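You operate a simulated robot arm through the tools that you are given. There is no shell and no other tool. Be economical: measure what you need, move in short steps, check, and stop when the job is done.

Carry out the task below with a simulated robot arm. There is one attempt and no reset: what you move stays moved.

TASK
Take the purple leg out of use and prove the teal leg alone.
Fine: shut the teal lever first, pull the long tube off, stand it on the teal mat, push the white cap home on the purple outlet, open the lever, see 9.0 L/min or more on the teal meter, shut it. Set down upright: long tube.

Only the result counts: the job must be done as asked and must still hold three seconds after the hand-in. Knocking over, shifting, dropping, spilling or breaking anything else fails it. A push-on lid holds only when it is set on centred and level and pressed home; a screw cap is set on level and turned clockwise until tight.

THE ROBOT
A 7-joint arm with a two-finger parallel gripper, fixed in place. Base frame: the origin is at the foot of the arm, x ahead of it, y to its left, z up; the work surface is at about z = 800. Units: mm, rad, N and s.
With the tool pointing down near the work surface it reaches from about 420 to 900 mm from the base axis. Its first joint turns from -2.007 to 2.007 rad. Payload 3.91 kg.
The TCP is the grasp point between the finger pads, 30 mm short of the fingertips. In the tool frame z runs along the fingers and y along their closing line. The gripper opens to 110 mm. The fingers are 20 mm wide and 10 mm thick; the gripper's body (48 by 112 mm) begins 55 mm behind the TCP.
Orientation is told as [roll, pitch, yaw] about the base's x, y, z axes, in that order, counted from this pose: with the fingers straight down and closing along the base's y, the tool's x points along the base's -x, its y along +y and its z along -z.

THE INTERFACE
- The arm moves only by the tool drive_tool. Its argument "motion" is a list of rows, each a list of 6 numbers: the shift along the tool's x, y, z in units of 40 mm (1.0 is 40 mm), then the turn, a rotation vector about the tool's x, y, z in units of 5 degrees (1.0 is 5 degrees). In form: [[dx, dy, dz, rx, ry, rz], ...]. A call has 1 to 20 rows; each row shifts and turns the commanded pose from where the row before left it, along the tool's axes as they then stand. "fingers" is the gripper command, from -1 (shut) to 1 (fully open), values between in proportion, set as the call begins (left out, the last holds). A call with a number of a shift or a turn outside -1 to 1 is refused whole. Each row takes 0.2 s and may step no farther than 50 mm and 0.15 rad from the row before; otherwise, or with a gripper value out of range, the whole call is refused. Where a pose cannot be reached the arm comes as near as it can. A force on the tool above 40 N (or 10 N above the force at the start of the call, whichever is more), or a blocked arm, ends the call early, and 0.2 s more pass. Each finger travels about 153 mm/s and halts on what it meets, pressing with about 33 N; the grip force reading is that of the motor and also rises with nothing between the fingers. The clock runs only during rows and for 0.2 s after the last one: add rows that do not move to give the fingers time. It gives the time, the measured TCP pose, the force on the tool (base axes), the opening and the grip force at its end, in the units of the frame above (readings bear some noise), with the torque about the TCP (base axes, N m) and any sound that the robot's microphone picked up.
- Cameras (640 x 400 px; columns grow to the right, rows downward): "scene" is fixed at [218.5, -501.2, 1569.2]; the picture's right is [0.53, -0.85, 0.00], its down [-0.64, -0.41, -0.65] and it looks along [0.55, 0.34, -0.76] (base axes); focal length 302 px, centre (320, 200). "wrist" rides on the gripper at [72, 17, -103] in the tool frame; the picture's right is [-0.23, 0.97, 0.00], its down [-0.76, -0.18, -0.62] and it looks along [-0.61, -0.14, 0.78] (tool axes); focal length 222 px, centre (320, 200). There is no depth. A picture from a camera that has moved, and an enlarged one, comes with that camera's place and axes in the base frame and with its lens.
- capture(camera): a new picture of that camera. It takes no simulated time.
- lift_body(by): slides the trunk up (or, below 0, down) by that many mm; the arm rides with it, the base frame stays. It gives what a move gives, with no picture.
- zoom(camera, box): a new picture of the part [left, top, right, bottom] of that camera's present view, enlarged. It takes no simulated time.
- sign_off(): hands the job in; it is judged then, once.

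Work in short steps. Places have to be worked out from the pictures, the camera data and where the tool is seen: move nearer, look again, correct. Check each grasp and each placing, and mend what went wrong. You have 120 turns and 68 pictures in all, those below and enlarged ones among them. Open the gripper and draw the arm clear of the work before you hand the job in, unless the task says otherwise; then end with one line.

The tools are called after ">>>" as a command line: name --pt "numbers of a row" for each row, then --argument value for the rest, lists and objects as JSON in quotes. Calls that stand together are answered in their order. drive_tool: Moves the arm, as the interface text tells. Its arguments: {"type":"object","properties":{"motion":{"type":"array","items":{"type":"array","items":{"type":"number"}}},"fingers":{"type":"number"}},"required":["motion"]} The other tools are called the same way: lift_body (by) slides the trunk up or down; capture (camera) takes a picture; zoom (camera, box) takes an enlarged picture of a part of a camera's view; sign_off () hands the job in.

At the start:

```text
time: 0.0
tcp_pos: [628.7, -220.5, 1211.0]
tool_rot: [0.001, 0.0, 0.0]
wrist_force: [-0.5, -0.8, 0.5]
torque: [-0.02, -0.03, 0.0]
gripper_width: 110.1
gripper_force: 0.1
trunk travel left (down, up): [-800.0, 190.0]
```

scene: 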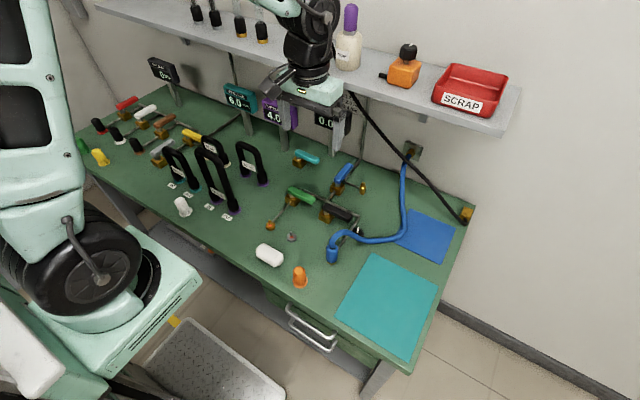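
wrist: 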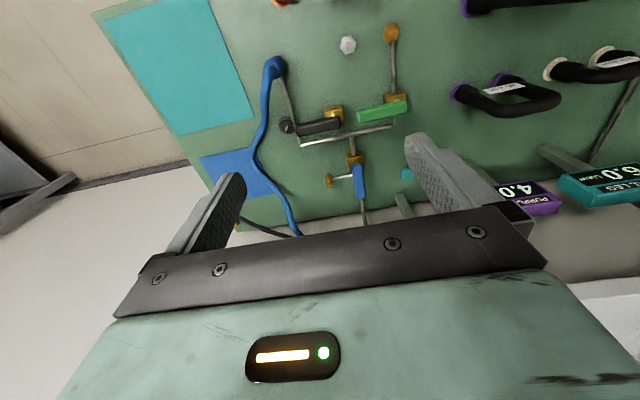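

The bench holds several valves, tubes and meters; I need a closer look before deciding what is what.

>>> zoom --camera "scene" --box '[80, 80, 280, 220]'

>>> zoom --camera "scene" --box '[220, 130, 420, 300]'

```text
2.86 times, centred on (180, 150) of scene
camera zoom: at [218.5, -501.2, 1569.2], right [0.53, -0.85, 0.0], down [-0.64, -0.41, -0.65], along [0.55, 0.34, -0.76], focal length 862 px, centre (720, 343)
```

zoom: 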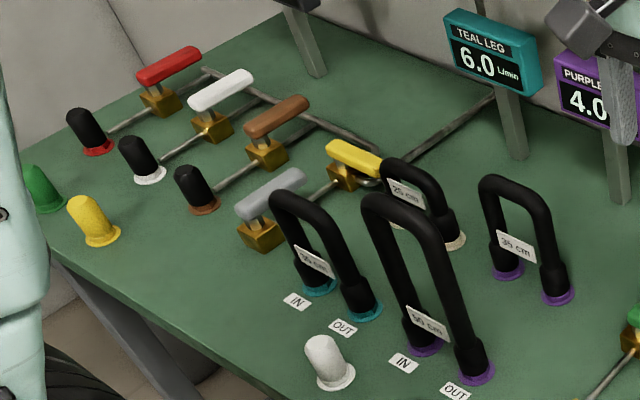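

```text
2.35 times, centred on (320, 215) of scene
camera zoom: at [218.5, -501.2, 1569.2], right [0.53, -0.85, 0.0], down [-0.64, -0.41, -0.65], along [0.55, 0.34, -0.76], focal length 710 px, centre (320, 165)
```

zoom: 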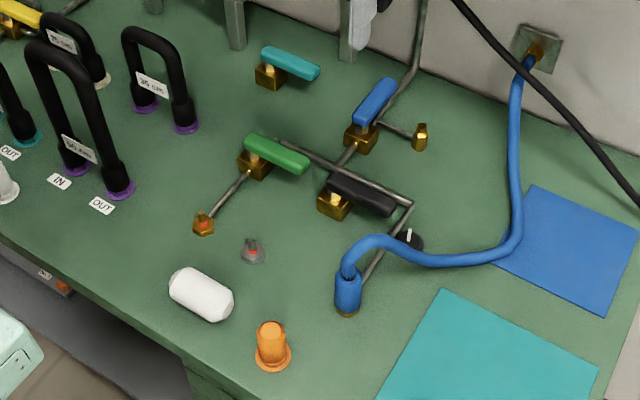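

Next I look closer at the teal lever and the meters through the wrist camera, before moving anything.

>>> zoom --camera "wrist" --box '[240, 80, 440, 230]'

>>> zoom --camera "scene" --box '[140, 50, 360, 180]'

```text
2.67 times, centred on (340, 155) of wrist
camera zoom: at [555.2, -205.0, 1313.1], right [0.23, 0.97, 0.0], down [0.76, -0.18, 0.62], along [0.61, -0.14, -0.78], focal length 592 px, centre (267, 320)
```

zoom: 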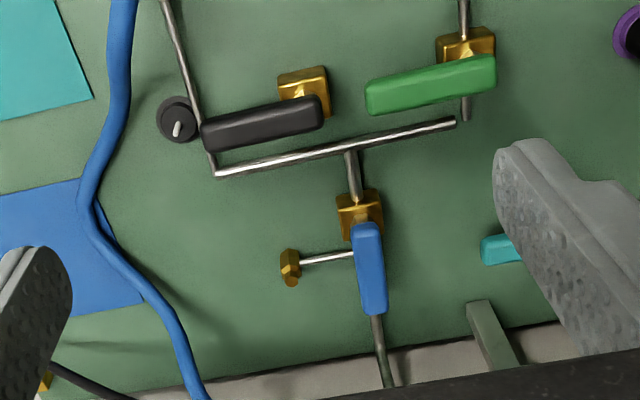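

```text
2.91 times, centred on (250, 115) of scene
camera zoom: at [218.5, -501.2, 1569.2], right [0.53, -0.85, 0.0], down [-0.64, -0.41, -0.65], along [0.55, 0.34, -0.76], focal length 878 px, centre (524, 447)
```

zoom: 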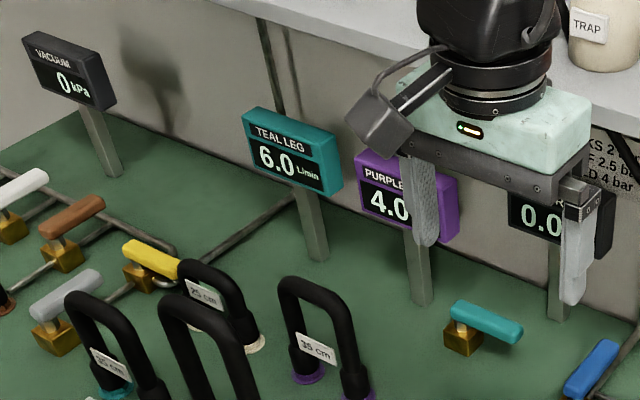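

I slide the arm sideways (+y) about 220 mm at the same height to look at the teal lever and the tubes.

>>> drive_tool --pt "0 0.92 0 0 0 0" --pt "0 0.92 0 0 0 0" --pt "0 0.92 0 0 0 0" --pt "0 0.92 0 0 0 0" --pt "0 0.92 0 0 0 0" --pt "0 0.92 0 0 0 0"

>>> capture --camera "wrist"

>>> zoom --camera "scene" --box '[240, 110, 380, 210]'

```text
time: 1.4
tcp_pos: [630.1, 1.0, 1209.4]
tool_rot: [0.0, 0.0, -0.001]
wrist_force: [-0.5, 0.0, -0.1]
torque: [0.03, 0.05, 0.0]
gripper_width: 110.1
gripper_force: 0.1
trunk travel left (down, up): [-800.0, 190.0]
```

```text
61 pictures are left
camera wrist: at [556.4, 16.9, 1312.0], right [0.23, 0.97, 0.0], down [0.76, -0.18, 0.62], along [0.61, -0.14, -0.78], focal length 222 px, centre (320, 200)
```

wrist: 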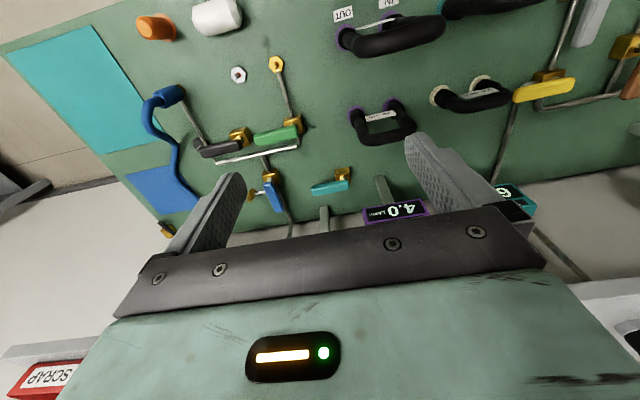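

```text
4.00 times, centred on (310, 160) of scene
camera zoom: at [218.5, -501.2, 1569.2], right [0.53, -0.85, 0.0], down [-0.64, -0.41, -0.65], along [0.55, 0.34, -0.76], focal length 1207 px, centre (360, 360)
```

zoom: 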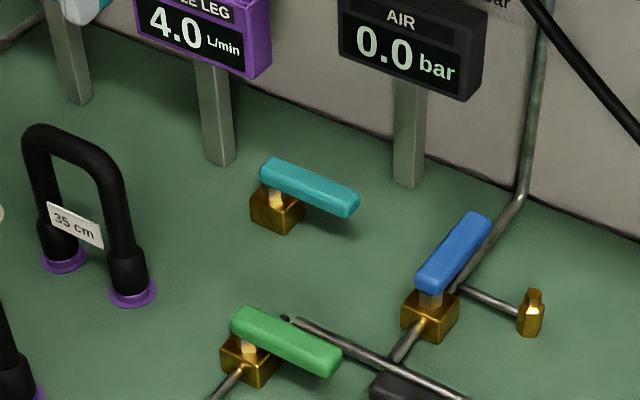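

The teal lever's handle runs from its pivot at about (885, 0) along -y, with its top near z 845. I turn the tool to yaw +90° so that the fingers close along x.

>>> drive_tool --pt "0 0 0 0 0 -1" --pt "0 0 0 0 0 -1" --pt "0 0 0 0 0 -1" --pt "0 0 0 0 0 -1" --pt "0 0 0 0 0 -1" --pt "0 0 0 0 0 -1" --pt "0 0 0 0 0 -1" --pt "0 0 0 0 0 -1" --pt "0 0 0 0 0 -1" --pt "0 0 0 0 0 -1" --pt "0 0 0 0 0 -1" --pt "0 0 0 0 0 -1" --pt "0 0 0 0 0 -1" --pt "0 0 0 0 0 -1" --pt "0 0 0 0 0 -1" --pt "0 0 0 0 0 -1" --pt "0 0 0 0 0 -1" --pt "0 0 0 0 0 -1"

>>> capture --camera "wrist"

```text
time: 5.2
tcp_pos: [629.9, -0.1, 1211.2]
tool_rot: [0.0, 0.0, 1.571]
wrist_force: [0.3, 0.1, -0.2]
torque: [0.02, -0.02, 0.02]
gripper_width: 110.0
gripper_force: 0.1
trunk travel left (down, up): [-800.0, 190.0]
```

```text
59 pictures are left
camera wrist: at [611.1, -73.5, 1313.5], right [-0.97, 0.23, 0.0], down [0.18, 0.76, 0.62], along [0.14, 0.61, -0.78], focal length 222 px, centre (320, 200)
```

wrist: 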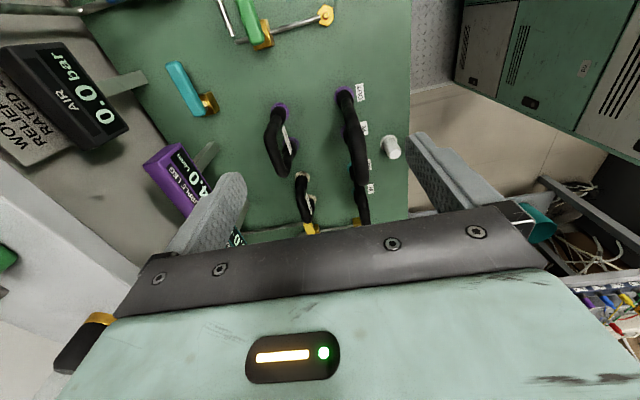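

The view is clear. I descend to z≈1010 with the TCP over (640, -80) before going forward, so as to judge the shelf clearance.

>>> drive_tool --pt "0.5 0 1 0 0 0" --pt "0.5 0 1 0 0 0" --pt "0.5 0 1 0 0 0" --pt "0.5 0 1 0 0 0" --pt "0 0 1 0 0 0"

>>> capture --camera "scene"

>>> capture --camera "wrist"

```text
time: 6.4
tcp_pos: [627.7, -78.3, 1009.6]
tool_rot: [-0.001, -0.001, 1.569]
wrist_force: [-0.5, 0.2, 0.1]
torque: [-0.04, -0.01, 0.01]
gripper_width: 109.9
gripper_force: 0.1
trunk travel left (down, up): [-800.0, 190.0]
```

```text
58 pictures are left
```

scene: 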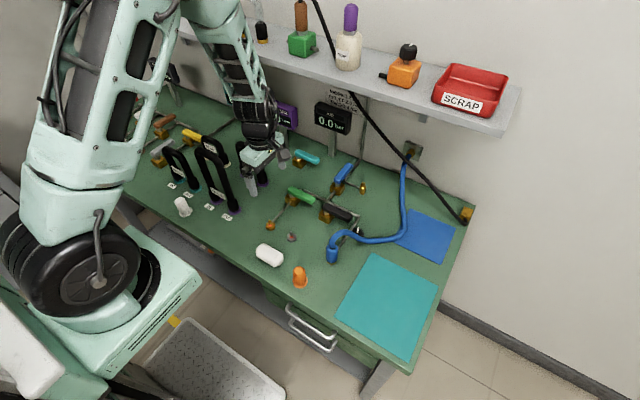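

```text
57 pictures are left
camera wrist: at [610.5, -152.4, 1111.0], right [-0.97, 0.23, 0.0], down [0.18, 0.76, 0.62], along [0.14, 0.61, -0.78], focal length 222 px, centre (320, 200)
```

wrist: 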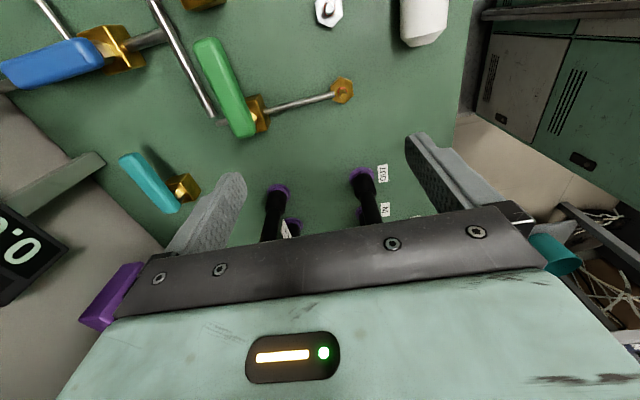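

The shelf's front edge is near x≈856 and z≈1200. The handle lies along x≈888, from y=15 to y=-76. I approach above it at z≈900 with the fingers partly open.

>>> drive_tool --pt "-0.12 -0.93 0.39 0 0 0" --pt "-0.12 -0.93 0.39 0 0 0" --pt "-0.12 -0.93 0.39 0 0 0" --pt "-0.12 -0.93 0.39 0 0 0" --pt "-0.12 -0.93 0.39 0 0 0" --pt "-0.12 -0.93 0.39 0 0 0" --pt "-0.12 -0.93 0.39 0 0 0" --fingers 0.1

>>> capture --camera "wrist"

>>> zoom --camera "scene" --box '[230, 60, 410, 200]'

```text
time: 8.0
tcp_pos: [883.4, -47.0, 889.6]
tool_rot: [0.016, 0.002, 1.575]
wrist_force: [-0.5, -1.0, 0.1]
torque: [-0.01, 0.01, 0.01]
gripper_width: 60.5
gripper_force: 0.0
trunk travel left (down, up): [-800.0, 190.0]
```

```text
56 pictures are left
camera wrist: at [866.7, -120.1, 992.4], right [-0.97, 0.22, 0.02], down [0.18, 0.76, 0.62], along [0.13, 0.61, -0.78], focal length 222 px, centre (320, 200)
```

wrist: 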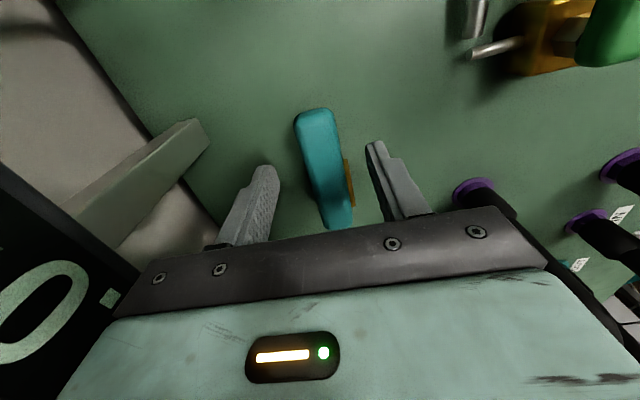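

```text
2.86 times, centred on (320, 130) of scene
camera zoom: at [218.5, -501.2, 1569.2], right [0.53, -0.85, 0.0], down [-0.64, -0.41, -0.65], along [0.55, 0.34, -0.76], focal length 862 px, centre (320, 400)
```

zoom: 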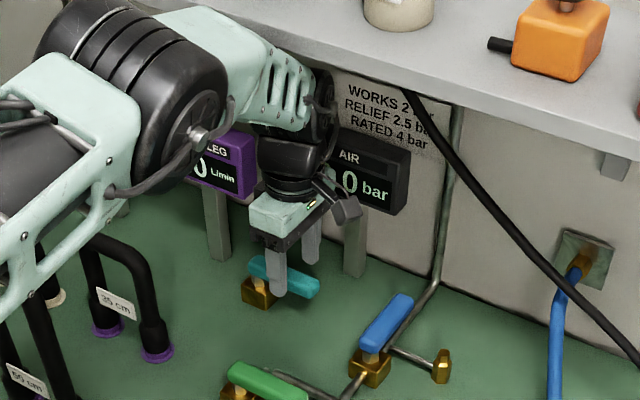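

The handle sits centred between the fingers. I descend 45 mm and then close on it.

>>> drive_tool --pt "0 0 0.55 0 0 0" --pt "0 0 0.55 0 0 0"

>>> drive_tool --pt "0 0 0 0 0 0" --pt "0 0 0 0 0 0" --fingers -1

>>> capture --camera "wrist"

```text
time: 8.6
tcp_pos: [891.3, -46.6, 857.9]
tool_rot: [-0.003, 0.0, 1.57]
wrist_force: [0.4, 0.3, 0.1]
torque: [0.04, 0.0, 0.0]
gripper_width: 60.6
gripper_force: 0.2
trunk travel left (down, up): [-800.0, 190.0]
```

```text
time: 9.0
tcp_pos: [880.6, -46.6, 856.2]
tool_rot: [0.025, 0.003, 1.573]
wrist_force: [-34.8, -4.3, 23.2]
torque: [0.3, -0.2, 0.72]
gripper_width: 25.7
gripper_force: 33.3
trunk travel left (down, up): [-800.0, 190.0]
stopped in row 1: the force on the tool passed its limit at 52 N (the readings are from after the stop); the commanded pose is now the measured one
```

```text
54 pictures are left
camera wrist: at [865.2, -119.6, 959.6], right [-0.97, 0.22, 0.02], down [0.19, 0.76, 0.62], along [0.12, 0.61, -0.79], focal length 222 px, centre (320, 200)
```

wrist: 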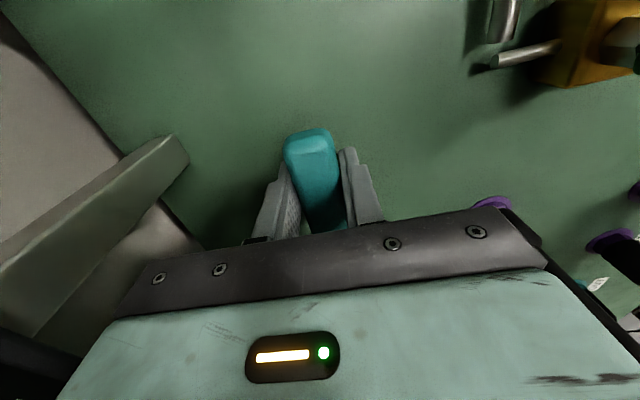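

Gripped on the handle. I try a gentle arc of 20° clockwise (free end towards -x), watching the force.

>>> drive_tool --pt "0 0.1 0 0 0 1" --pt "0 0.1 0 0 0 1" --pt "0 0.1 0 0 0 1" --pt "0 0.1 0 0 0 1"

>>> capture --camera "wrist"

```text
time: 10.0
tcp_pos: [865.1, -44.8, 856.5]
tool_rot: [0.016, 0.01, 1.221]
wrist_force: [-27.8, -10.9, 16.7]
torque: [0.51, -0.68, 1.26]
gripper_width: 27.4
gripper_force: 45.1
trunk travel left (down, up): [-800.0, 190.0]
```

```text
53 pictures are left
camera wrist: at [826.5, -107.7, 959.6], right [-0.84, 0.55, 0.01], down [0.44, 0.66, 0.61], along [0.32, 0.52, -0.79], focal length 222 px, centre (320, 200)
```

wrist: 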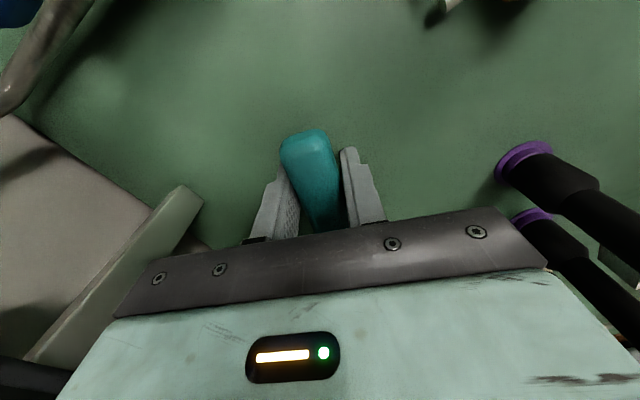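

The handle follows with modest forces. I continue 20° more and check the meters.

>>> drive_tool --pt "0 0.1 0 0 0 1" --pt "0 0.1 0 0 0 1" --pt "0 0.1 0 0 0 1" --pt "0 0.1 0 0 0 1"

>>> zoom --camera "scene" --box '[210, 70, 350, 180]'

```text
time: 11.0
tcp_pos: [851.7, -38.2, 855.8]
tool_rot: [0.015, 0.014, 0.873]
wrist_force: [-34.8, -8.9, 13.0]
torque: [0.2, -0.71, 1.19]
gripper_width: 27.9
gripper_force: 45.1
trunk travel left (down, up): [-800.0, 190.0]
```

```text
3.64 times, centred on (280, 125) of scene
camera zoom: at [218.5, -501.2, 1569.2], right [0.53, -0.85, 0.0], down [-0.64, -0.41, -0.65], along [0.55, 0.34, -0.76], focal length 1098 px, centre (466, 473)
```

zoom: 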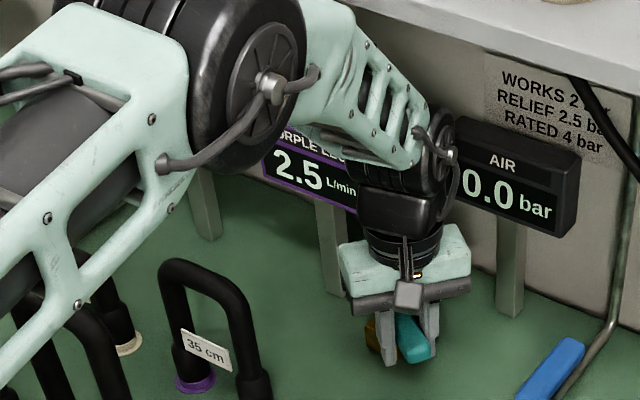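

Purple has dropped from 4.0 to 2.5 L/min, so this is the shutting direction and the lever feeds both legs. I turn the remaining 50°.

>>> drive_tool --pt "0 0.1 0 0 0 1" --pt "0 0.1 0 0 0 1" --pt "0 0.1 0 0 0 1" --pt "0 0.1 0 0 0 1" --pt "0 0.1 0 0 0 1" --pt "0 0.1 0 0 0 1" --pt "0 0.1 0 0 0 1" --pt "0 0.1 0 0 0 1" --pt "0 0.1 0 0 0 1" --pt "0 0.1 0 0 0 1"

>>> zoom --camera "scene" --box '[210, 70, 350, 180]'

>>> capture --camera "wrist"

```text
time: 13.2
tcp_pos: [832.8, 1.5, 855.3]
tool_rot: [0.0, 0.025, 0.001]
wrist_force: [-39.1, 20.7, -0.9]
torque: [-0.14, 0.35, 1.14]
gripper_width: 27.1
gripper_force: 45.5
trunk travel left (down, up): [-800.0, 190.0]
```

```text
3.64 times, centred on (280, 125) of scene
camera zoom: at [218.5, -501.2, 1569.2], right [0.53, -0.85, 0.0], down [-0.64, -0.41, -0.65], along [0.55, 0.34, -0.76], focal length 1098 px, centre (466, 473)
```

zoom: 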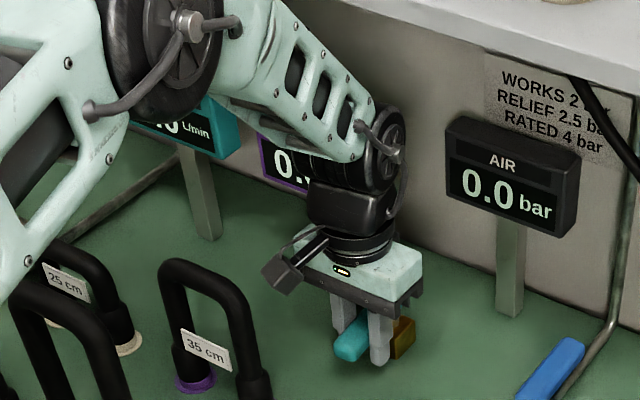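

```text
50 pictures are left
camera wrist: at [761.8, 17.2, 959.8], right [0.22, 0.97, -0.01], down [0.78, -0.18, 0.6], along [0.59, -0.14, -0.8], focal length 222 px, centre (320, 200)
```

wrist: 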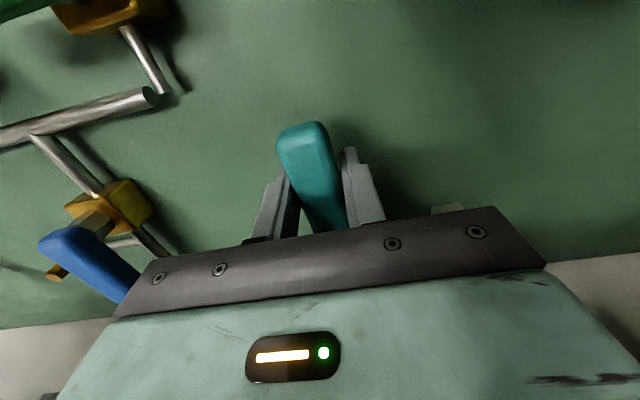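

The handle lags a few degrees. I turn 10° further, to reach its stop.

>>> drive_tool --pt "0 0.12 0 0 0 1" --pt "0 0.12 0 0 0 1"

>>> zoom --camera "scene" --box '[210, 70, 350, 180]'

```text
time: 13.8
tcp_pos: [835.1, 5.5, 855.2]
tool_rot: [-0.009, 0.023, -0.175]
wrist_force: [-38.2, 6.7, 2.3]
torque: [0.17, -0.01, 1.15]
gripper_width: 29.5
gripper_force: 44.7
trunk travel left (down, up): [-800.0, 190.0]
```

```text
3.64 times, centred on (280, 125) of scene
camera zoom: at [218.5, -501.2, 1569.2], right [0.53, -0.85, 0.0], down [-0.64, -0.41, -0.65], along [0.55, 0.34, -0.76], focal length 1098 px, centre (466, 473)
```

zoom: 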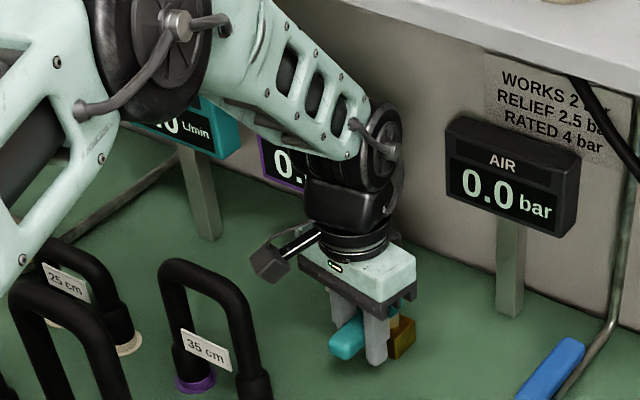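

Now I open the fingers, rise, and back off towards -y to read the meters.

>>> drive_tool --pt "0 0 0 0 0 0" --pt "0 0 0 0 0 0" --pt "0 0 -1 0 0 0" --pt "0 0 -1 0 0 0" --pt "0 0 -1 0 0 0" --pt "0.8 -0.5 -0.5 0 0 0" --pt "0.8 -0.8 0 0 0 0" --pt "0.8 -0.8 0 0 0 0" --pt "0.8 -0.8 0 0 0 0" --fingers 0.1

>>> capture --camera "scene"

>>> capture --camera "wrist"

```text
time: 15.8
tcp_pos: [695.0, -87.1, 1000.1]
tool_rot: [-0.006, 0.016, -0.174]
wrist_force: [0.9, 0.4, -0.2]
torque: [-0.02, 0.02, -0.01]
gripper_width: 60.8
gripper_force: 0.1
trunk travel left (down, up): [-800.0, 190.0]
```

```text
48 pictures are left
```

scene: 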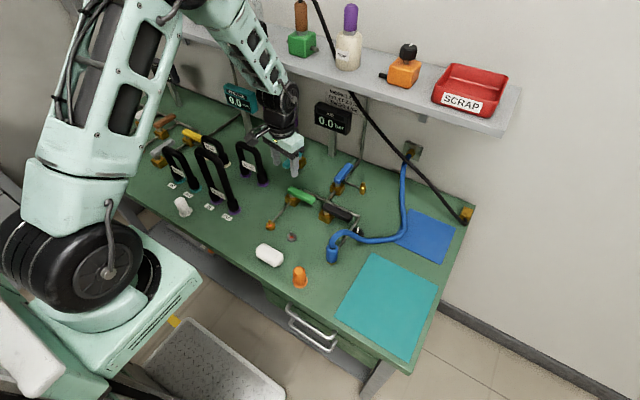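

```text
47 pictures are left
camera wrist: at [626.7, -58.8, 1104.0], right [0.39, 0.92, -0.01], down [0.73, -0.3, 0.61], along [0.56, -0.25, -0.79], focal length 222 px, centre (320, 200)
```

wrist: 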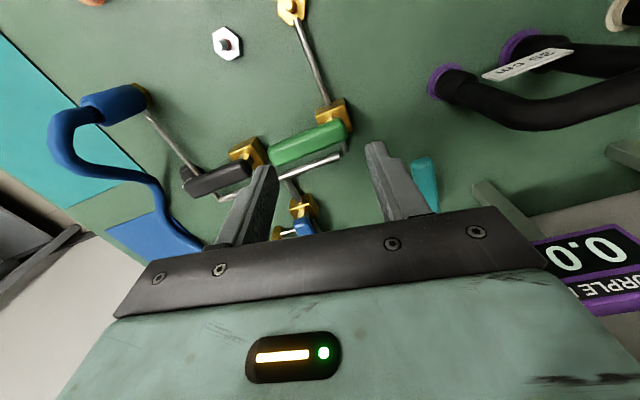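

Both meters read 0.0, so the lever is shut. Now I look closely at the tubes.

>>> zoom --camera "scene" --box '[150, 120, 290, 230]'

```text
3.64 times, centred on (220, 175) of scene
camera zoom: at [218.5, -501.2, 1569.2], right [0.53, -0.85, 0.0], down [-0.64, -0.41, -0.65], along [0.55, 0.34, -0.76], focal length 1098 px, centre (684, 291)
```

zoom: 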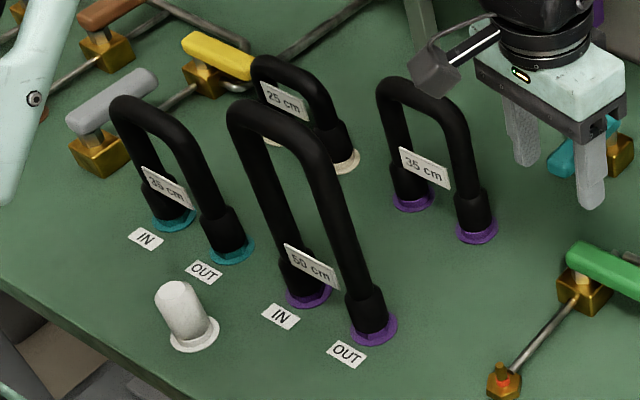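

The long (50 cm) tube stands in ports IN (588, 137) and OUT (590, 57), with its top bar near z≈1015. I rise and turn back to yaw +90°.

>>> drive_tool --pt "0 0 -1 0 0 -1" --pt "0 0 -1 0 0 -1" --pt "0 0 -1 0 0 -1" --pt "0 0 -1 0 0 -1" --pt "0 0 0 0 0 -1" --pt "0 0 0 0 0 -1" --pt "0 0 0 0 0 -1" --pt "0 0 0 0 0 -1" --pt "0 0 0 0 0 -1" --pt "0 0 0 0 0 -1" --pt "0 0 0 0 0 -1" --pt "0 0 0 0 0 -1" --pt "0 0 0 0 0 -1" --pt "0 0 0 0 0 -1" --pt "0 0 0 0 0 -1" --pt "0 0 0 0 0 -1" --pt "0 0 0 0 0 -1" --pt "0 0 0 0 0 -1" --pt "0 0 0 0 0 -1" --pt "0 0 0 0 0 -1" --fingers 0.1

```text
time: 20.0
tcp_pos: [697.3, -84.3, 1157.6]
tool_rot: [0.018, 0.0, 1.573]
wrist_force: [0.0, -0.1, -0.3]
torque: [0.01, -0.04, 0.01]
gripper_width: 60.3
gripper_force: 0.1
trunk travel left (down, up): [-800.0, 190.0]
```

Now I move above the tube's top bar (about 592, 97, 1120), levelling the small roll.

>>> drive_tool --pt "-0.906 0.526 0.186 0 0.2 0" --pt "-0.906 0.526 0.186 0 0 0" --pt "-0.906 0.526 0.186 0 0 0" --pt "-0.906 0.526 0.186 0 0 0" --pt "-0.906 0.526 0.186 0 0 0"

>>> capture --camera "wrist"

>>> capture --camera "scene"

```text
time: 21.2
tcp_pos: [588.8, 93.4, 1123.3]
tool_rot: [0.021, 0.019, 1.57]
wrist_force: [-0.3, -0.7, -0.8]
torque: [0.03, 0.01, 0.02]
gripper_width: 60.6
gripper_force: 0.1
trunk travel left (down, up): [-800.0, 190.0]
```

```text
45 pictures are left
camera wrist: at [573.0, 22.3, 1226.4], right [-0.97, 0.23, 0.01], down [0.19, 0.77, 0.61], along [0.13, 0.59, -0.8], focal length 222 px, centre (320, 200)
```

wrist: 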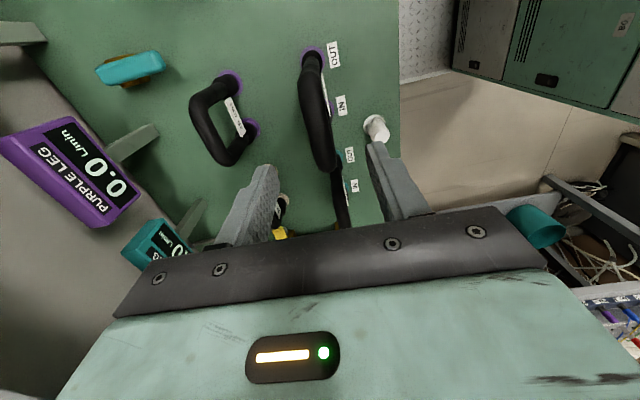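

```text
44 pictures are left
```

scene: 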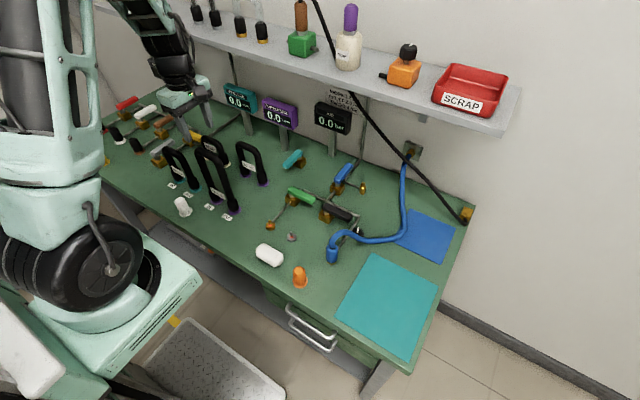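

The bar is centred at about (588, 95). I level the tool and descend to z≈1015.

>>> drive_tool --pt "0 0 0.7 0.24 -0.22 0" --pt "0 0 0.7 0 0 0" --pt "0 0 0.7 0 0 0" --pt "0 0 0.6 0 0 0"

>>> capture --camera "wrist"

>>> zoom --camera "scene" --box '[150, 90, 290, 230]'

```text
time: 22.2
tcp_pos: [590.2, 95.4, 1012.5]
tool_rot: [-0.003, -0.001, 1.574]
wrist_force: [-0.2, 0.3, 0.1]
torque: [0.04, -0.01, 0.04]
gripper_width: 60.6
gripper_force: 0.0
trunk travel left (down, up): [-800.0, 190.0]
```

```text
43 pictures are left
camera wrist: at [572.2, 22.1, 1114.7], right [-0.97, 0.23, 0.0], down [0.17, 0.76, 0.62], along [0.14, 0.61, -0.78], focal length 222 px, centre (320, 200)
```

wrist: 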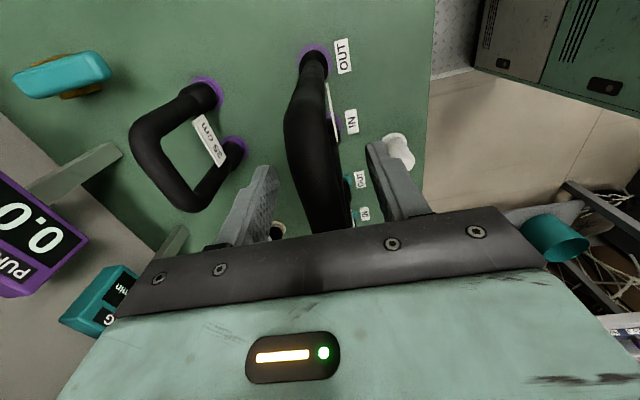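

```text
2.86 times, centred on (220, 160) of scene
camera zoom: at [218.5, -501.2, 1569.2], right [0.53, -0.85, 0.0], down [-0.64, -0.41, -0.65], along [0.55, 0.34, -0.76], focal length 862 px, centre (606, 314)
```

zoom: 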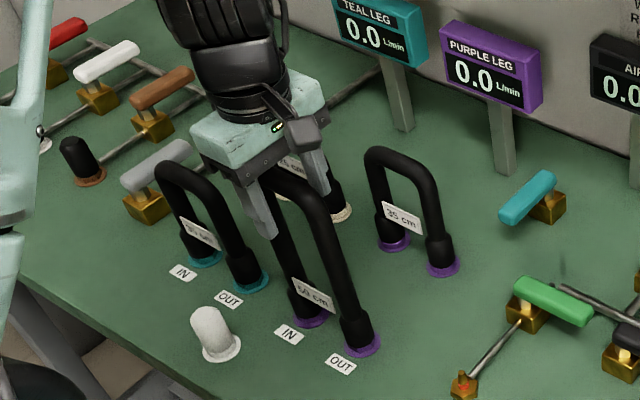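

Fingers straddle the bar; I close the grip.

>>> drive_tool --pt "0 0 0 0 0 0" --pt "0 0 0 0 0 0" --fingers -1

>>> zoom --camera "scene" --box '[170, 110, 270, 220]'

```text
time: 22.8
tcp_pos: [590.6, 94.8, 1011.3]
tool_rot: [-0.002, 0.001, 1.573]
wrist_force: [0.2, -0.4, -1.7]
torque: [-0.04, 0.0, 0.01]
gripper_width: 21.1
gripper_force: 32.7
trunk travel left (down, up): [-800.0, 190.0]
```

```text
3.64 times, centred on (220, 165) of scene
camera zoom: at [218.5, -501.2, 1569.2], right [0.53, -0.85, 0.0], down [-0.64, -0.41, -0.65], along [0.55, 0.34, -0.76], focal length 1098 px, centre (684, 327)
```

zoom: 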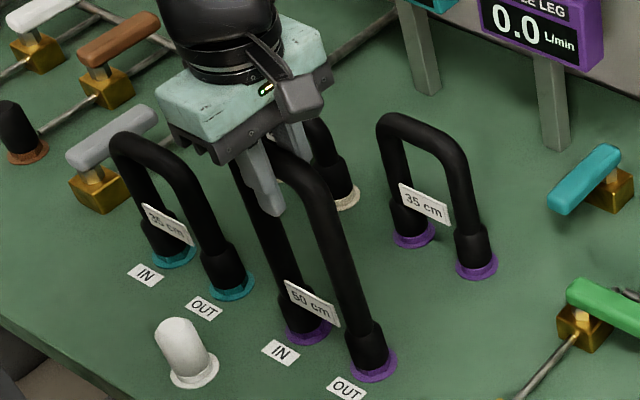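

Gripped at 21 mm, with almost no side load. I pull straight up in small steps.

>>> drive_tool --pt "0 0 -0.1 0 0 0" --pt "0 0 -0.1 0 0 0" --pt "0 0 -0.15 0 0 0" --pt "0 0 -0.15 0 0 0"

```text
time: 23.8
tcp_pos: [591.1, 95.4, 1032.3]
tool_rot: [-0.007, 0.001, 1.572]
wrist_force: [-0.5, 0.1, -3.1]
torque: [-0.04, -0.02, -0.01]
gripper_width: 20.9
gripper_force: 33.1
trunk travel left (down, up): [-800.0, 190.0]
```

It moved 21 mm with only about 3 N of load. I check whether the tube came up or the fingers slid.

>>> zoom --camera "scene" --box '[170, 110, 270, 220]'

```text
3.64 times, centred on (220, 165) of scene
camera zoom: at [218.5, -501.2, 1569.2], right [0.53, -0.85, 0.0], down [-0.64, -0.41, -0.65], along [0.55, 0.34, -0.76], focal length 1098 px, centre (684, 327)
```

zoom: 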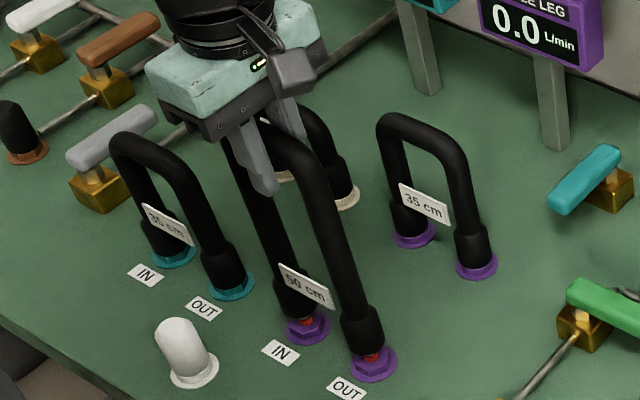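

It slides cleanly off the red spigots. I lift it well clear, to TCP z≈1180.

>>> drive_tool --pt "0 0 -0.4 0 0 0" --pt "0 0 -0.6 0 0 0" --pt "0 0 -0.9 0 0 0" --pt "0 0 -0.9 0 0 0" --pt "0 0 -0.9 0 0 0"

>>> capture --camera "scene"

```text
time: 25.0
tcp_pos: [591.5, 93.6, 1178.3]
tool_rot: [-0.004, 0.0, 1.573]
wrist_force: [0.0, -0.1, -1.4]
torque: [-0.01, 0.02, 0.0]
gripper_width: 21.1
gripper_force: 33.3
trunk travel left (down, up): [-800.0, 190.0]
```

```text
39 pictures are left
```

scene: 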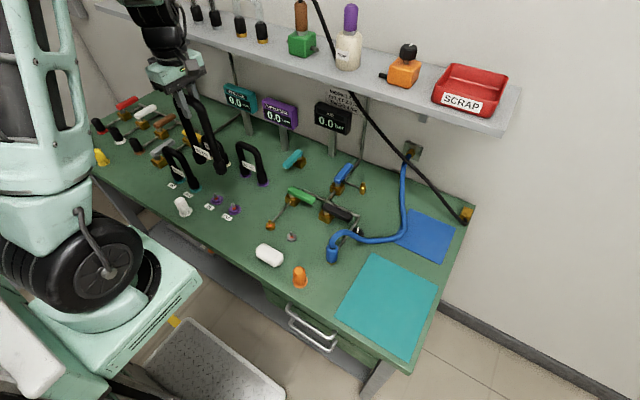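

The tube is held upright. I carry it over to above the mat centre (about 577, -487).

>>> drive_tool --pt "0.5 0.02 0 0 0 0" --pt "0.97 0.02 0 0 0 0" --pt "0.97 0.02 0 0 0 0" --pt "0.97 0.02 0 0 0 0" --pt "0.97 0.02 0 0 0 0" --pt "0.97 0.02 0 0 0 0" --pt "0.97 0.02 0 0 0 0" --pt "0.97 0.02 0 0 0 0" --pt "0.97 0.02 0 0 0 0" --pt "0.97 0.02 0 0 0 0" --pt "0.97 0.02 0 0 0 0" --pt "0.97 0.02 0 0 0 0" --pt "0.97 0.02 0 0 0 0" --pt "0.97 0.02 0 0 0 0" --pt "0.97 0.02 0 0 0 0" --pt "0.4 0.02 0 0 0 0"

>>> capture --camera "scene"

>>> capture --camera "wrist"

```text
time: 28.4
tcp_pos: [578.8, -483.6, 1179.5]
tool_rot: [-0.004, 0.0, 1.572]
wrist_force: [0.3, -0.1, -1.9]
torque: [-0.07, -0.01, -0.01]
gripper_width: 21.2
gripper_force: 33.2
trunk travel left (down, up): [-800.0, 190.0]
```

```text
38 pictures are left
```

scene: 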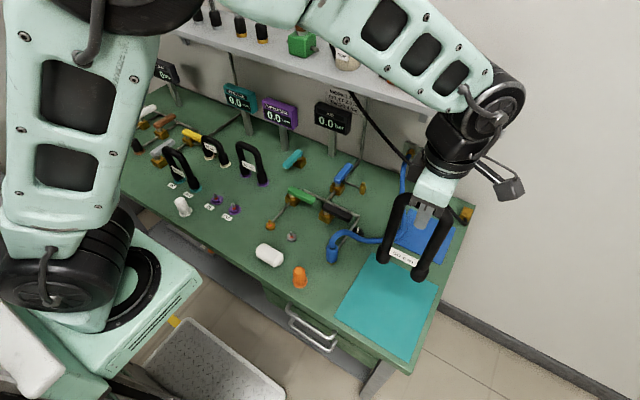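

```text
37 pictures are left
camera wrist: at [560.0, -557.0, 1281.8], right [-0.97, 0.23, 0.0], down [0.17, 0.76, 0.62], along [0.14, 0.61, -0.78], focal length 222 px, centre (320, 200)
```

wrist: 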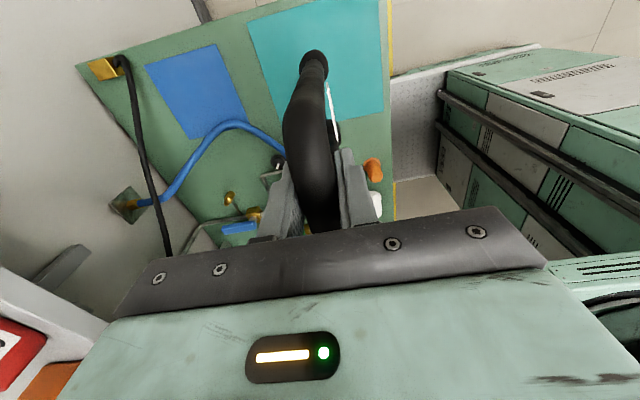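

Above the mat. I descend to about z 1025 and then look.

>>> drive_tool --pt "0 0 1 0 0 0" --pt "0 0 1 0 0 0" --pt "0 0 1 0 0 0" --pt "0 0 0.85 0 0 0"

>>> zoom --camera "scene" --box '[310, 180, 470, 370]'

```text
time: 29.4
tcp_pos: [578.9, -485.4, 1025.2]
tool_rot: [-0.004, -0.001, 1.573]
wrist_force: [0.4, 0.2, -1.5]
torque: [-0.04, -0.05, 0.0]
gripper_width: 21.1
gripper_force: 33.2
trunk travel left (down, up): [-800.0, 190.0]
```

```text
2.11 times, centred on (390, 275) of scene
camera zoom: at [218.5, -501.2, 1569.2], right [0.53, -0.85, 0.0], down [-0.64, -0.41, -0.65], along [0.55, 0.34, -0.76], focal length 635 px, centre (173, 42)
```

zoom: 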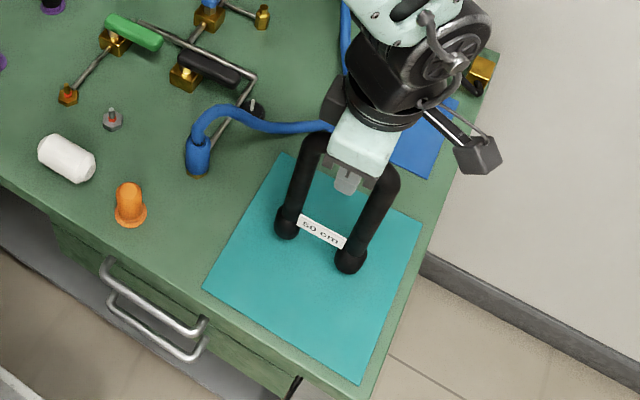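

Over the mat, well inside its edges. I lower it slowly until contact.

>>> drive_tool --pt "0 0 0.12 0 0 0" --pt "0 0 0.12 0 0 0" --pt "0 0 0.08 0 0 0"

>>> drive_tool --pt "0 0 0.06 0 0 0" --pt "0 0 0.06 0 0 0"

```text
time: 30.2
tcp_pos: [578.5, -484.2, 1013.6]
tool_rot: [-0.002, -0.001, 1.573]
wrist_force: [-0.1, 0.0, -2.2]
torque: [0.02, -0.01, 0.01]
gripper_width: 21.0
gripper_force: 32.9
trunk travel left (down, up): [-800.0, 190.0]
```

```text
time: 30.8
tcp_pos: [578.5, -483.8, 1008.1]
tool_rot: [-0.004, -0.001, 1.573]
wrist_force: [-0.4, 0.4, -2.4]
torque: [0.0, 0.01, -0.01]
gripper_width: 21.1
gripper_force: 32.8
trunk travel left (down, up): [-800.0, 190.0]
```

No contact yet; I go on in 2 mm steps.

>>> drive_tool --pt "0 0 0.06 0 0 0" --pt "0 0 0.06 0 0 0"

>>> zoom --camera "scene" --box '[355, 210, 425, 290]'

```text
time: 31.4
tcp_pos: [578.5, -485.4, 1004.3]
tool_rot: [-0.006, 0.0, 1.573]
wrist_force: [-1.9, 2.5, 11.3]
torque: [0.53, 0.19, -0.01]
gripper_width: 21.2
gripper_force: 32.7
trunk travel left (down, up): [-800.0, 190.0]
```

```text
5.00 times, centred on (390, 250) of scene
camera zoom: at [218.5, -501.2, 1569.2], right [0.53, -0.85, 0.0], down [-0.64, -0.41, -0.65], along [0.55, 0.34, -0.76], focal length 1509 px, centre (-30, -50)
```

zoom: 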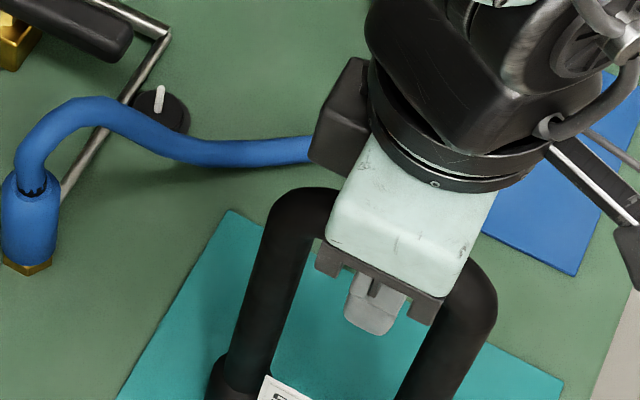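

Contact, at about 13 N up. I open partly, let it settle, and rise straight up.

>>> drive_tool --pt "0 0 0 0 0 0" --pt "0 0 0 0 0 0" --pt "0 0 -0.4 0 0 0" --pt "0 0 -0.8 0 0 0" --pt "0 0 -1 0 0 0" --pt "0 0 -1 0 0 0" --pt "0 0 -1 0 0 0" --fingers 0.1

>>> zoom --camera "scene" --box '[310, 180, 470, 370]'

>>> capture --camera "wrist"

```text
time: 33.0
tcp_pos: [579.6, -482.2, 1174.6]
tool_rot: [-0.003, 0.001, 1.573]
wrist_force: [-0.7, -0.7, 0.3]
torque: [-0.02, 0.01, 0.03]
gripper_width: 60.5
gripper_force: 0.1
trunk travel left (down, up): [-800.0, 190.0]
```

```text
2.11 times, centred on (390, 275) of scene
camera zoom: at [218.5, -501.2, 1569.2], right [0.53, -0.85, 0.0], down [-0.64, -0.41, -0.65], along [0.55, 0.34, -0.76], focal length 635 px, centre (173, 42)
```

zoom: 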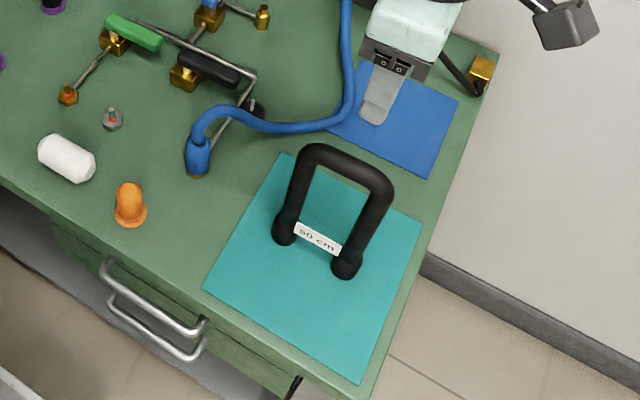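

```text
33 pictures are left
camera wrist: at [560.7, -556.5, 1276.5], right [-0.97, 0.23, 0.0], down [0.17, 0.76, 0.62], along [0.14, 0.61, -0.78], focal length 222 px, centre (320, 200)
```

wrist: 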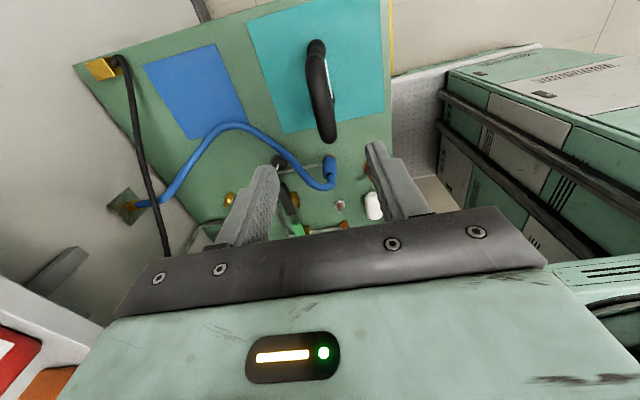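

The long tube stands upright on the mat. I turn back to yaw 0 for the white cap (at about 502, 194), so that the gripper body clears the teal tube.

>>> drive_tool --pt "0 0 0 0 0 1" --pt "0 0 0 0 0 1" --pt "0 0 0 0 0 1" --pt "0 0 0 0 0 1" --pt "0 0 0 0 0 1" --pt "0 0 0 0 0 1" --pt "0 0 0 0 0 1" --pt "0 0 0 0 0 1" --pt "0 0 0 0 0 1" --pt "0 0 0 0 0 1" --pt "0 0 0 0 0 1" --pt "0 0 0 0 0 1" --pt "0 0 0 0 0 1" --pt "0 0 0 0 0 1" --pt "0 0 0 0 0 1" --pt "0 0 0 0 0 1" --pt "0 0 0 0 0 1" --pt "0 0 0 0 0 1"

>>> drive_tool --pt "0.12 0.95 0 0 0 0" --pt "0.12 0.95 0 0 0 0" --pt "0.12 0.95 0 0 0 0" --pt "0.12 0.95 0 0 0 0" --pt "0.12 0.95 0 0 0 0" --pt "0.12 0.95 0 0 0 0" --pt "0.12 0.95 0 0 0 0" --pt "0.12 0.95 0 0 0 0" --pt "0.12 0.95 0 0 0 0" --pt "0.12 0.95 0 0 0 0" --pt "0.12 0.95 0 0 0 0" --pt "0.12 0.95 0 0 0 0" --pt "0.12 0.95 0 0 0 0" --pt "0.12 0.95 0 0 0 0" --pt "0.12 0.95 0 0 0 0" --pt "0.12 0.95 0 0 0 0" --pt "0.12 0.95 0 0 0 0" --fingers 0.3

>>> capture --camera "wrist"

```text
time: 36.8
tcp_pos: [578.4, -483.4, 1171.4]
tool_rot: [-0.001, -0.004, 0.0]
wrist_force: [-0.7, -0.9, -0.8]
torque: [-0.01, -0.02, 0.04]
gripper_width: 60.7
gripper_force: 0.1
trunk travel left (down, up): [-800.0, 190.0]
```

```text
time: 40.4
tcp_pos: [496.0, 160.0, 1170.1]
tool_rot: [0.001, -0.003, 0.0]
wrist_force: [-0.1, -0.5, 0.2]
torque: [-0.01, 0.0, -0.03]
gripper_width: 71.7
gripper_force: 0.1
trunk travel left (down, up): [-800.0, 190.0]
```

```text
32 pictures are left
camera wrist: at [422.0, 176.4, 1273.2], right [0.23, 0.97, 0.0], down [0.76, -0.18, 0.63], along [0.61, -0.14, -0.78], focal length 222 px, centre (320, 200)
```

wrist: 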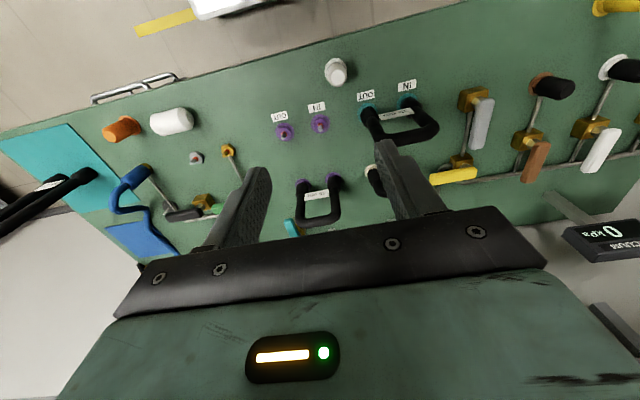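

The cap is judged to be at about (499, 192). I descend above it to z≈950 and look again.

>>> drive_tool --pt "0 0.4 0.9 0 0 0" --pt "-0.08 0.4 0.9 0 0 0" --pt "0 0 0.95 0 0 0" --pt "0 0 0.95 0 0 0" --pt "0 0 0.95 0 0 0" --pt "0 0 0.85 0 0 0"

>>> capture --camera "wrist"

>>> zoom --camera "scene" --box '[140, 130, 260, 240]'

```text
time: 41.8
tcp_pos: [500.4, 197.0, 952.6]
tool_rot: [0.0, -0.006, -0.001]
wrist_force: [-0.2, -0.1, -0.7]
torque: [0.01, -0.01, 0.0]
gripper_width: 71.4
gripper_force: 0.1
trunk travel left (down, up): [-800.0, 190.0]
```

```text
31 pictures are left
camera wrist: at [426.0, 212.7, 1054.8], right [0.23, 0.97, 0.0], down [0.76, -0.18, 0.63], along [0.61, -0.14, -0.78], focal length 222 px, centre (320, 200)
```

wrist: 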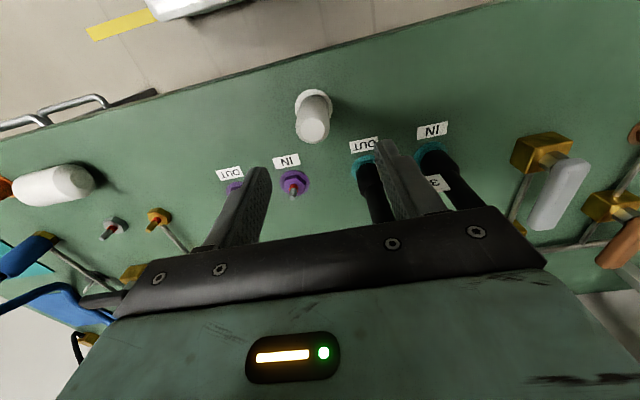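

```text
3.64 times, centred on (200, 185) of scene
camera zoom: at [218.5, -501.2, 1569.2], right [0.53, -0.85, 0.0], down [-0.64, -0.41, -0.65], along [0.55, 0.34, -0.76], focal length 1098 px, centre (756, 254)
```

zoom: 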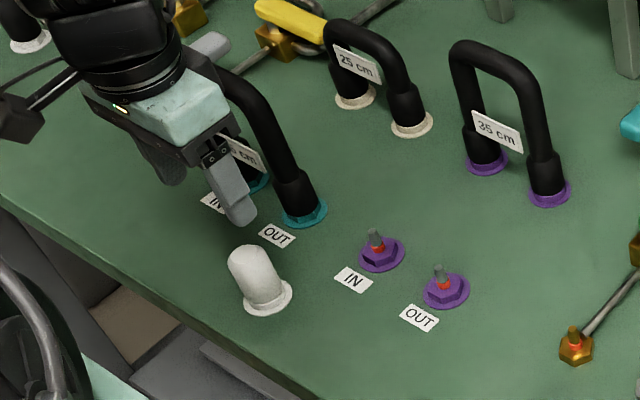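

The cap axis is at about (499, 188) with its top near z 850. I shift 9 mm in -y and lower to z≈842.

>>> drive_tool --pt "0.02 -0.21 0.5 0 0 0" --pt "0 0 0.75 0 0 0" --pt "0 0 0.75 0 0 0" --pt "0 0 0.75 0 0 0"

>>> capture --camera "wrist"

>>> zoom --camera "scene" --box '[150, 170, 230, 240]'

```text
time: 42.8
tcp_pos: [498.4, 184.3, 841.1]
tool_rot: [-0.001, -0.008, 0.002]
wrist_force: [0.3, 0.2, -0.8]
torque: [0.01, -0.03, -0.02]
gripper_width: 71.5
gripper_force: 0.1
trunk travel left (down, up): [-800.0, 190.0]
```

```text
29 pictures are left
camera wrist: at [425.2, 201.0, 942.4], right [0.23, 0.97, 0.0], down [0.76, -0.18, 0.63], along [0.61, -0.14, -0.78], focal length 222 px, centre (320, 200)
```

wrist: 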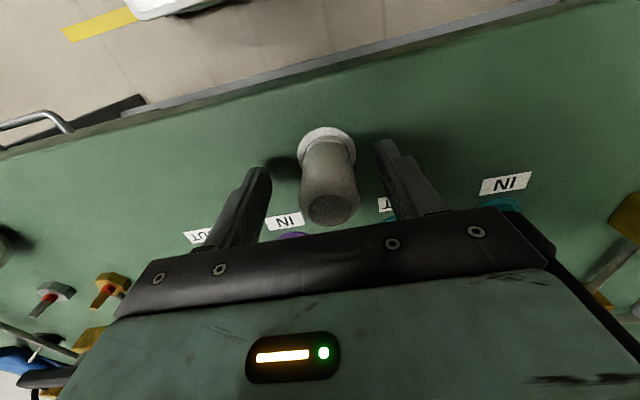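

```text
5.71 times, centred on (190, 205) of scene
camera zoom: at [218.5, -501.2, 1569.2], right [0.53, -0.85, 0.0], down [-0.64, -0.41, -0.65], along [0.55, 0.34, -0.76], focal length 1725 px, centre (1063, 171)
```

zoom: 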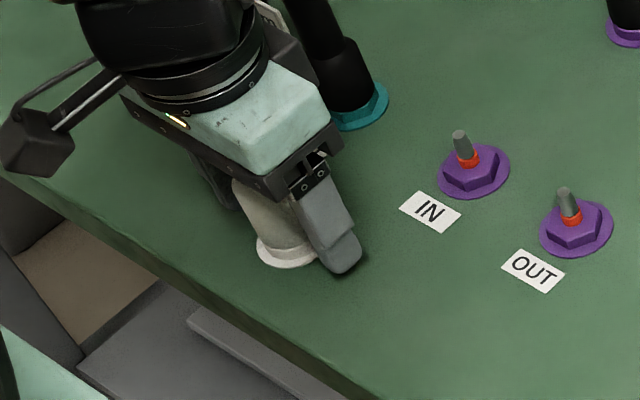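

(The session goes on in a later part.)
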